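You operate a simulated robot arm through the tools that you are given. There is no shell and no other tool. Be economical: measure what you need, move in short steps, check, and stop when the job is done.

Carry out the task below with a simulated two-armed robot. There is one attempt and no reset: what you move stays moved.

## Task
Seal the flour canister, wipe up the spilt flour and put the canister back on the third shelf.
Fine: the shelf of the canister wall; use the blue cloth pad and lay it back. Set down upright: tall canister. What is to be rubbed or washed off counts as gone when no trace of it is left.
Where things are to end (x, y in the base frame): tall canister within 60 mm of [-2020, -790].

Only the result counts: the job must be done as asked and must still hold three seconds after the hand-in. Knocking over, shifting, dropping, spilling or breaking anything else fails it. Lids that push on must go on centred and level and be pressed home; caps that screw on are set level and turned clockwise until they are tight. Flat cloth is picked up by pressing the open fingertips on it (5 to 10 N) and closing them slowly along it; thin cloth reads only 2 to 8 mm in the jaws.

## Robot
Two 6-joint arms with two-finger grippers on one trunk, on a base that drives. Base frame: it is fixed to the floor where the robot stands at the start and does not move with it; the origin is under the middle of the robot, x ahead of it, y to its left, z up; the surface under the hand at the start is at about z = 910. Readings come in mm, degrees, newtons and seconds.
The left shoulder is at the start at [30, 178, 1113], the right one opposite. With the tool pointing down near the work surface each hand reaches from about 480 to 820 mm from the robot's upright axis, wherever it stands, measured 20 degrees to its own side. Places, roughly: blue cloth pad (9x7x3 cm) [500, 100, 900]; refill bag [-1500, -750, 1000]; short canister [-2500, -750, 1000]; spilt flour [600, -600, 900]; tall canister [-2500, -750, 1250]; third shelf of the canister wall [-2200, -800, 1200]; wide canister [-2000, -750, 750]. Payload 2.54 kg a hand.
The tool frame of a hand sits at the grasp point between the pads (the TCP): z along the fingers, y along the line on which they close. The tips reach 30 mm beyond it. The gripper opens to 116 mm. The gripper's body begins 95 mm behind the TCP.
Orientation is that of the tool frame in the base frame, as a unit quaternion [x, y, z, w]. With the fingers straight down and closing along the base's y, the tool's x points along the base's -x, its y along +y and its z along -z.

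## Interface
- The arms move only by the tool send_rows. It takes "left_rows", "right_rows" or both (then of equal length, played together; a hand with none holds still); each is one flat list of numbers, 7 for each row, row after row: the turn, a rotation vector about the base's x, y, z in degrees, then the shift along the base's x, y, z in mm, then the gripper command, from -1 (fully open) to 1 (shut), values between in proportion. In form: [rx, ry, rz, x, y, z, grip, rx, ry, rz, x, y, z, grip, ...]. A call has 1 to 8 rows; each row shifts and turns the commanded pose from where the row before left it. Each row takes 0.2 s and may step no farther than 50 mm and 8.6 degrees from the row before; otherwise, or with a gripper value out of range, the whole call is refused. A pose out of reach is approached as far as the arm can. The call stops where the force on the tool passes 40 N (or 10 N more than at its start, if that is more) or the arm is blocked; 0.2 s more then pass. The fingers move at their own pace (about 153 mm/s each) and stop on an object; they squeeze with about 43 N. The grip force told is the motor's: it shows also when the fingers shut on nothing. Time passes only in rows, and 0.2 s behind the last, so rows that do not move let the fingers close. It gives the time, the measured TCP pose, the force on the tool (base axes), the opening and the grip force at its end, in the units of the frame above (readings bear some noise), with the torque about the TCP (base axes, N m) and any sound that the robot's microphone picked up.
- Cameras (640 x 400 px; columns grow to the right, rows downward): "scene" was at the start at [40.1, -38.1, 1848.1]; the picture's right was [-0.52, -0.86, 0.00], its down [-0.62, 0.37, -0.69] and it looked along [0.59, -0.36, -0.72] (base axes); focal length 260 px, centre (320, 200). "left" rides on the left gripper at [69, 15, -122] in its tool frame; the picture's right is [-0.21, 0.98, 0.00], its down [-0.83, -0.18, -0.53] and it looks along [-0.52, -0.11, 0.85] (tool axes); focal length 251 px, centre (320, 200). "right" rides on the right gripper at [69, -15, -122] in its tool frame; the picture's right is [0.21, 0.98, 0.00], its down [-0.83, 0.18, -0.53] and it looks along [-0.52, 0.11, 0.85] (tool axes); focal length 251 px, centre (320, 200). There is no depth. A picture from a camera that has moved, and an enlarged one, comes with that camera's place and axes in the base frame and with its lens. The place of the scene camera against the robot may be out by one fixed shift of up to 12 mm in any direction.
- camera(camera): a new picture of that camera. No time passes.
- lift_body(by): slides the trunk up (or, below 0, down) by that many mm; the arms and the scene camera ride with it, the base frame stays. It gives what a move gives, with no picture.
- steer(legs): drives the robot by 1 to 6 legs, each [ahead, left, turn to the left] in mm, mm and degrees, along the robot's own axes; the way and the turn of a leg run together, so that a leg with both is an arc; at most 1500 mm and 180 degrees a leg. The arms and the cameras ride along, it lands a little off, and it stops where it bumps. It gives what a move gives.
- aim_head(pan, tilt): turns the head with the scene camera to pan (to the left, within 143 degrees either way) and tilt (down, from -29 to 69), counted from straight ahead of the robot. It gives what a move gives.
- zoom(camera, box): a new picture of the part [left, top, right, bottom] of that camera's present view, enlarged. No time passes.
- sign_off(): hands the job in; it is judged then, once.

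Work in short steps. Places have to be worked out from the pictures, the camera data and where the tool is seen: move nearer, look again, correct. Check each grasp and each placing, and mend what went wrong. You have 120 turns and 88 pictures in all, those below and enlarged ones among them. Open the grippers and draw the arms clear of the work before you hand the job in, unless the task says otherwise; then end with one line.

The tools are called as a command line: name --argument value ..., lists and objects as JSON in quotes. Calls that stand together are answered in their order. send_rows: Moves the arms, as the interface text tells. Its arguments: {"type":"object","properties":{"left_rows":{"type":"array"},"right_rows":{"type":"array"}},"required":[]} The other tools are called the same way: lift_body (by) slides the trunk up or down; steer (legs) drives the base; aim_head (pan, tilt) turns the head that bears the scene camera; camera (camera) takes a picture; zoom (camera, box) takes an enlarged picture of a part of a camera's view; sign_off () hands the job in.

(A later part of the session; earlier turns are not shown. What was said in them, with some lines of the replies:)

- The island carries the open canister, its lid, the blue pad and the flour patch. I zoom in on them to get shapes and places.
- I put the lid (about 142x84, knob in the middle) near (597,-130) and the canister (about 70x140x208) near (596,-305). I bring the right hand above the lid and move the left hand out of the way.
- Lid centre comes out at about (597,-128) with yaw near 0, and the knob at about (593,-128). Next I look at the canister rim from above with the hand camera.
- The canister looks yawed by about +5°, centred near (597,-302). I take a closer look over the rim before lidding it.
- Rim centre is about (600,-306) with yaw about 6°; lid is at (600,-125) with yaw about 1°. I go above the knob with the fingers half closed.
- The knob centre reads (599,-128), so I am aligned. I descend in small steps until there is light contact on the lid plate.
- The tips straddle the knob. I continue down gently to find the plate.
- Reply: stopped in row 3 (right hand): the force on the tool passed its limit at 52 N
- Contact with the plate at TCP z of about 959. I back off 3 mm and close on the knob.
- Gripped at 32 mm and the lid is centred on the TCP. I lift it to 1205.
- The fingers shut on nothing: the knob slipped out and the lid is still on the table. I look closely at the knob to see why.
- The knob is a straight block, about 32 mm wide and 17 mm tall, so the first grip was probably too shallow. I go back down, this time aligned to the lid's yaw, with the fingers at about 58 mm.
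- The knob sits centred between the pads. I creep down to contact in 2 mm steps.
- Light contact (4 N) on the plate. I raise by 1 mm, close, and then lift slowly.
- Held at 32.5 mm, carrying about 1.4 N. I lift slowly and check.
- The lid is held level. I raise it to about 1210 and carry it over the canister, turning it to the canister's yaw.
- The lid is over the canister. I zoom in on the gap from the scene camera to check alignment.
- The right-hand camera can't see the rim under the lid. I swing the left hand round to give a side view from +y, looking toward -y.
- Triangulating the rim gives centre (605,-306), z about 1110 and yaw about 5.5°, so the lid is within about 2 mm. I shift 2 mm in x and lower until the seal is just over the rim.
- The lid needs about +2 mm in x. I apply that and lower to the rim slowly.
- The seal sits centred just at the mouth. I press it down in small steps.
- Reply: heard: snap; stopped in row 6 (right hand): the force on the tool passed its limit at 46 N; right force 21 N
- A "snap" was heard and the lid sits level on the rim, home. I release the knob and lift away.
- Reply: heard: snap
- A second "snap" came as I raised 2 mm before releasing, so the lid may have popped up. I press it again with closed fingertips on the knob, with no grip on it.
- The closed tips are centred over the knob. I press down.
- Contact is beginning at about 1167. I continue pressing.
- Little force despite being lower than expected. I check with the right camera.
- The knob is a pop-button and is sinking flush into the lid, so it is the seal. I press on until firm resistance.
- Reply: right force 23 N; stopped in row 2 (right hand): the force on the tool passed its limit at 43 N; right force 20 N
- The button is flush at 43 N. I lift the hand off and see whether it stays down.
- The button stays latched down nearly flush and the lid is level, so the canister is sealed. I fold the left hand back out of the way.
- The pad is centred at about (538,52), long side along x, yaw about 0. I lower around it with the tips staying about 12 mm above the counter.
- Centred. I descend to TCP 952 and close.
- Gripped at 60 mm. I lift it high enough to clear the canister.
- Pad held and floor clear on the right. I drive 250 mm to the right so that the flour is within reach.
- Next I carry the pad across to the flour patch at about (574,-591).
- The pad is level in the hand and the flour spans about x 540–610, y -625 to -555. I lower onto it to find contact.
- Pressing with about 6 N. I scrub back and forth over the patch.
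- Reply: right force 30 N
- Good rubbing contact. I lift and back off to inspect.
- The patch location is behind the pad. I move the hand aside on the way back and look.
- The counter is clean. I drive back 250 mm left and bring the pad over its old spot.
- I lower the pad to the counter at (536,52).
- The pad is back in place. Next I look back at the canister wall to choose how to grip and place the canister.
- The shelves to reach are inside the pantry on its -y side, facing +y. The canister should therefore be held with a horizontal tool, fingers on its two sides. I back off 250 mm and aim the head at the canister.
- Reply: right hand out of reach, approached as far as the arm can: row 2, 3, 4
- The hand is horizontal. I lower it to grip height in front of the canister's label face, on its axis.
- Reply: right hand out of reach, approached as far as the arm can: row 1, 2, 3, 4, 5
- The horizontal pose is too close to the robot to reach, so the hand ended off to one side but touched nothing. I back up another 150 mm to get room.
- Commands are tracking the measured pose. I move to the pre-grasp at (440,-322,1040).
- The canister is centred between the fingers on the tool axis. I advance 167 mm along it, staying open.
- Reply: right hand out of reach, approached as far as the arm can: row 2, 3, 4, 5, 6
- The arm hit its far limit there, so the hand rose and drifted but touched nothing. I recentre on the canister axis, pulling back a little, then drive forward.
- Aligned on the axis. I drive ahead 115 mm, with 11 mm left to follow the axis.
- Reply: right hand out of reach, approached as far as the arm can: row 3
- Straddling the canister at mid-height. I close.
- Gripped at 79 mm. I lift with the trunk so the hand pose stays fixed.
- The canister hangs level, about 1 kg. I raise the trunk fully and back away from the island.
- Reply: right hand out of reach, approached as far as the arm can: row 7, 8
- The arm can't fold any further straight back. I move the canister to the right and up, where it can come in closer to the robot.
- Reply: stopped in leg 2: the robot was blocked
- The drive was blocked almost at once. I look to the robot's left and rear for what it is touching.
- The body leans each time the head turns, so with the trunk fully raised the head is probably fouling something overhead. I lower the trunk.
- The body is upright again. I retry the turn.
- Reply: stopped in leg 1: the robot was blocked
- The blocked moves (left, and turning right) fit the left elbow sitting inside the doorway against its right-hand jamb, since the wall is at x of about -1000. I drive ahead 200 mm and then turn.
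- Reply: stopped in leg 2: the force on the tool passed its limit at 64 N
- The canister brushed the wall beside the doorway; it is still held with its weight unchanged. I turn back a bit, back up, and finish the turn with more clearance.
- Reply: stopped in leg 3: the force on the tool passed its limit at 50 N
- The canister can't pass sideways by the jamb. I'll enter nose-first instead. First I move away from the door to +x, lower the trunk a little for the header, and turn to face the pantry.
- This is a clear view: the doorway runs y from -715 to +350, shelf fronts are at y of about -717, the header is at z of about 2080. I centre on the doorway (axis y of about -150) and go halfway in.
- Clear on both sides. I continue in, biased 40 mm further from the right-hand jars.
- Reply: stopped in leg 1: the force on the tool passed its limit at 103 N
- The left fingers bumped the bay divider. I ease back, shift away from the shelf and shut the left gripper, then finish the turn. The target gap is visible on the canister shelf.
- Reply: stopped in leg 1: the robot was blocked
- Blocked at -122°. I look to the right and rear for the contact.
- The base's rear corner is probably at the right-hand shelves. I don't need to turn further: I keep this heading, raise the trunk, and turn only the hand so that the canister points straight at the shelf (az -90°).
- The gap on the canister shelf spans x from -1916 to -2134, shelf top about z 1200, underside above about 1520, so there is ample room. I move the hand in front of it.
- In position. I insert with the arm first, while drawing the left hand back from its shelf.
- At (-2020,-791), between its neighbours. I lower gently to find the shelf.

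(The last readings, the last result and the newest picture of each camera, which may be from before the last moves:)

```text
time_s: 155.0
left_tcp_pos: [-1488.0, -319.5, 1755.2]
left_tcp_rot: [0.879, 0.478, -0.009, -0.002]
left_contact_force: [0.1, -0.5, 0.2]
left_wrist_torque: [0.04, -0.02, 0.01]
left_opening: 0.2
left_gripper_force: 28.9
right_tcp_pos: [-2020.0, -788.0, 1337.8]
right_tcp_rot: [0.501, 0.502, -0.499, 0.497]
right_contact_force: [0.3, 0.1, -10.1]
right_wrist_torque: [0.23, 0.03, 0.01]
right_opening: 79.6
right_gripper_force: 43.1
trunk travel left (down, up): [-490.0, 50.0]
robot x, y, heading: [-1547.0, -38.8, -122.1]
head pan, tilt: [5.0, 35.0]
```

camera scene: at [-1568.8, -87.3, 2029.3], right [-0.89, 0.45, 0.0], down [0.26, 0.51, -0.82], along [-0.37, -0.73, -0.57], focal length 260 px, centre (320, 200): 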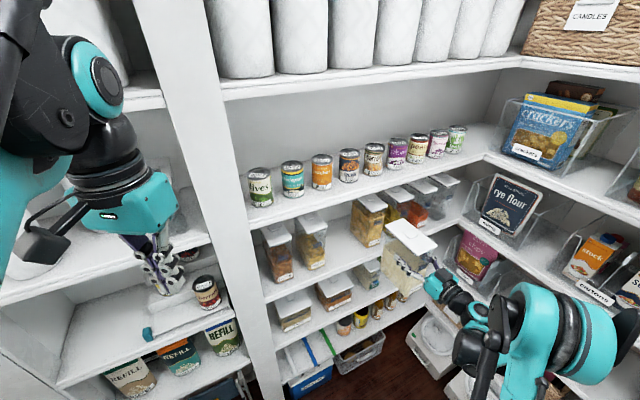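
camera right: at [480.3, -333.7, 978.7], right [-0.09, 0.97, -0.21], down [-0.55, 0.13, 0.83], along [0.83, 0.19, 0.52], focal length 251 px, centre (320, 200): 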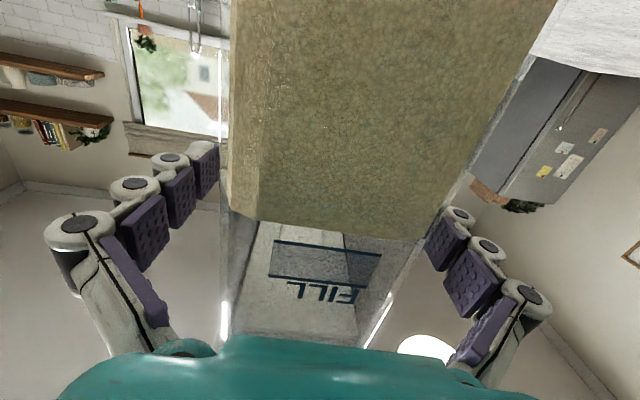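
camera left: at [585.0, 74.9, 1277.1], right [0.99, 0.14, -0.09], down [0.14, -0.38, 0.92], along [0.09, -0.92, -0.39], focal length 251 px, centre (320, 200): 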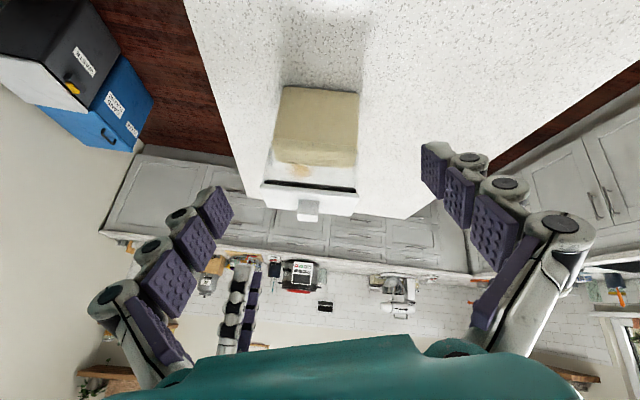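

No contact yet at 1338. I continue in 2 mm steps.

send_rows --right_rows '[0, 0, 0, 0, 0, -2, 1, 0, 0, 0, 0, 0, -2, 1, 0, 0, 0, 0, 0, -2, 1, 0, 0, 0, 0, 0, -2, 1, 0, 0, 0, 0, 0, -2, 1, 0, 0, 0, 0, 0, 0, 1]'

```text
time_s: 156.4
left_tcp_pos: [-1487.2, -318.9, 1756.1]
left_tcp_rot: [0.878, 0.478, -0.01, -0.003]
left_contact_force: [-0.6, -0.7, -0.3]
left_wrist_torque: [-0.02, 0.03, 0.01]
left_opening: 0.0
left_gripper_force: 28.5
right_tcp_pos: [-2018.5, -788.2, 1329.4]
right_tcp_rot: [0.5, 0.503, -0.498, 0.498]
right_contact_force: [-1.9, -2.5, 3.4]
right_wrist_torque: [-1.34, -0.35, -0.21]
right_opening: 79.3
right_gripper_force: 43.5
trunk travel left (down, up): [-490.0, 50.0]
robot x, y, heading: [-1541.0, -35.5, -122.1]
head pan, tilt: [5.0, 35.0]
```

The far bottom edge touches first (torque), so the canister is slightly pitched. I check with a picture.

zoom --camera "scene" --box '[290, 190, 390, 270]'

```text
5.00 times, centred on (340, 230) of scene
camera zoom: at [-1562.6, -88.7, 2030.2], right [-0.92, 0.39, 0.0], down [0.22, 0.52, -0.82], along [-0.32, -0.76, -0.57], focal length 1301 px, centre (220, 50)
```

zoom: 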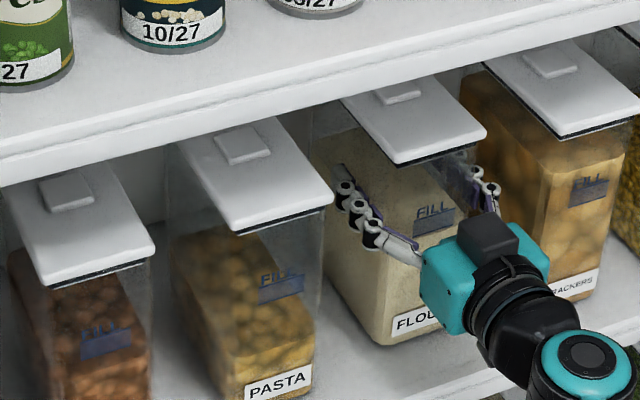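

It looks upright and aligned with its neighbours, button flush like theirs. I settle 1 mm more and open the fingers slowly.

send_rows --right_rows '[0, 0, 0, 0, 0, -1, 1, 0, 0, 0, 0, 0, -0.5, 1, 0, 0, 0, 0, 0, 0, -0.3, 0, 0, 0, 0, 0, 0, -0.4, 0, 0, 0, 0, 0, 0, -0.5, 0, 0, 0, 0, 0, 0, -0.7, 0, 0, 0, 0, 0, 0, -0.7]'

zoom --camera "scene" --box '[290, 190, 390, 270]'

```text
time_s: 158.0
left_tcp_pos: [-1486.9, -318.5, 1755.9]
left_tcp_rot: [0.878, 0.478, -0.009, -0.002]
left_contact_force: [0.3, -0.6, -0.5]
left_wrist_torque: [0.01, 0.03, 0.03]
left_opening: 0.0
left_gripper_force: 28.2
right_tcp_pos: [-2018.4, -788.1, 1328.6]
right_tcp_rot: [0.5, 0.503, -0.499, 0.498]
right_contact_force: [-0.3, 0.6, 0.3]
right_wrist_torque: [-0.01, 0.0, 0.03]
right_opening: 98.5
right_gripper_force: 0.1
trunk travel left (down, up): [-490.0, 50.0]
robot x, y, heading: [-1544.5, -36.1, -122.1]
head pan, tilt: [5.0, 35.0]
```

```text
5.00 times, centred on (340, 230) of scene
camera zoom: at [-1562.1, -88.9, 2029.9], right [-0.92, 0.39, 0.0], down [0.22, 0.52, -0.82], along [-0.32, -0.76, -0.57], focal length 1301 px, centre (220, 50)
```

zoom: 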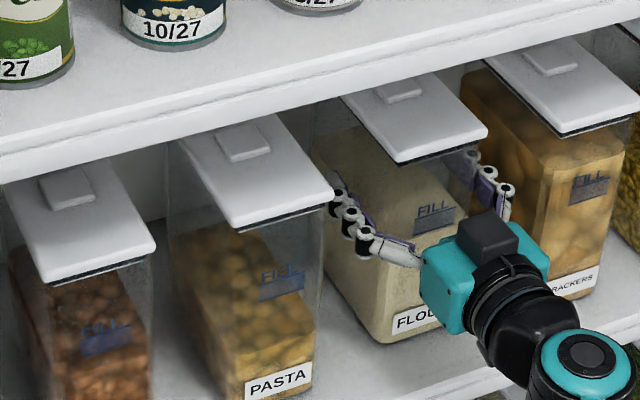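

Released, with clear space on both sides. I withdraw straight back along +y.

send_rows --right_rows '[0, 0, 0, 0, 15, 0, -0.7, 0, 0, 0, 0, 25, 0, -0.7, 0, 0, 0, 0, 25, 0, -0.7, 0, 0, 0, 0, 25, 0, -0.7, 0, 0, 0, 0, 25, 0, -0.7, 0, 0, 0, 0, 25, 0, -0.7, 0, 0, 0, 0, 25, 0, -0.7, 0, 0, 0, 0, 25, 0, -0.7]'

zoom --camera "scene" --box '[270, 170, 410, 280]'

```text
time_s: 159.8
left_tcp_pos: [-1486.9, -318.0, 1757.1]
left_tcp_rot: [0.878, 0.478, -0.01, -0.002]
left_contact_force: [-0.4, 0.2, -0.5]
left_wrist_torque: [0.01, 0.01, 0.03]
left_opening: 0.2
left_gripper_force: 28.5
right_tcp_pos: [-2018.4, -597.1, 1328.9]
right_tcp_rot: [0.5, 0.503, -0.499, 0.498]
right_contact_force: [0.6, -0.3, 0.1]
right_wrist_torque: [-0.01, 0.0, 0.02]
right_opening: 98.3
right_gripper_force: 0.1
trunk travel left (down, up): [-490.0, 50.0]
robot x, y, heading: [-1545.0, -38.2, -122.0]
head pan, tilt: [5.0, 35.0]
```

```text
3.64 times, centred on (340, 225) of scene
camera zoom: at [-1562.3, -87.4, 2029.8], right [-0.92, 0.39, 0.0], down [0.22, 0.52, -0.82], along [-0.32, -0.76, -0.57], focal length 946 px, centre (247, 109)
```

zoom: 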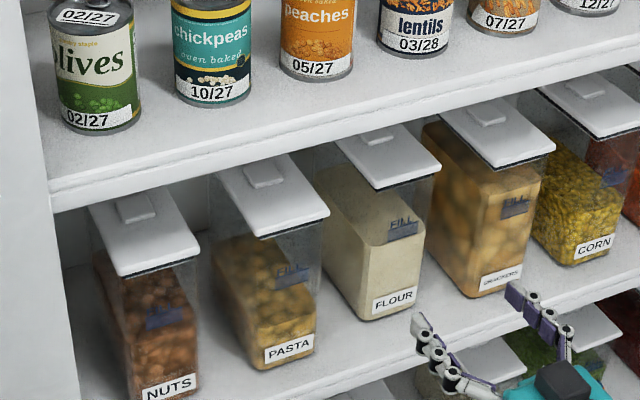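

The flour canister stands upright in its gap, sealed and in line with its neighbours. I draw the right hand a little farther back and open both grippers.

send_rows --right_rows '[0, 0, 0, -20, 30, 0, -1, 0, 0, 0, -20, 30, 0, -1, 0, 0, 0, 0, 0, 0, -1]' --left_rows '[0, 0, 0, 0, 0, 0, -1, 0, 0, 0, 0, 0, 0, -1, 0, 0, 0, 0, 0, 0, -1]'

camera --camera "scene"

```text
time_s: 160.6
left_tcp_pos: [-1484.4, -319.4, 1756.0]
left_tcp_rot: [0.879, 0.478, -0.01, -0.003]
left_contact_force: [0.7, 0.0, 0.3]
left_wrist_torque: [0.03, 0.01, -0.03]
left_opening: 116.1
left_gripper_force: 0.0
right_tcp_pos: [-2057.2, -538.7, 1327.9]
right_tcp_rot: [0.5, 0.503, -0.499, 0.497]
right_contact_force: [0.7, -0.4, -0.1]
right_wrist_torque: [0.01, -0.01, -0.04]
right_opening: 115.9
right_gripper_force: 0.0
trunk travel left (down, up): [-490.0, 50.0]
robot x, y, heading: [-1546.1, -31.2, -121.9]
head pan, tilt: [5.0, 35.0]
```

```text
10 pictures are left
camera scene: at [-1560.8, -91.1, 2029.7], right [-0.92, 0.39, 0.0], down [0.22, 0.53, -0.82], along [-0.32, -0.76, -0.57], focal length 260 px, centre (320, 200)
```

scene: 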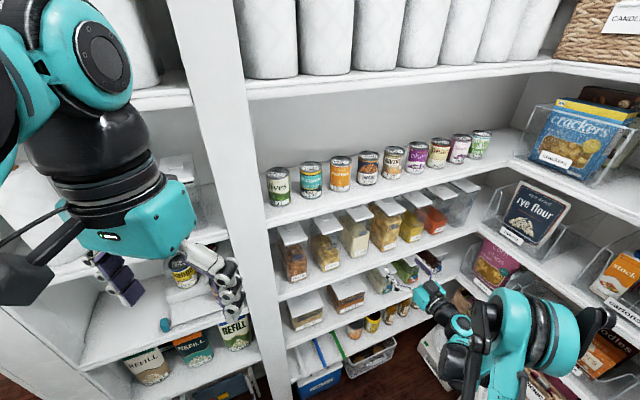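

Everything is in place and both hands are clear, so I hand in.

sign_off

```text
The job is handed in.
```

The flour canister is sealed and standing upright on the third shelf at about (-2019, -788). The spilt flour is wiped up with no trace visible, and the blue pad is back where it lay. On the way in, the canister brushed the doorway trim twice and the left hand bumped a shelf divider; I saw nothing knocked over or shifted.
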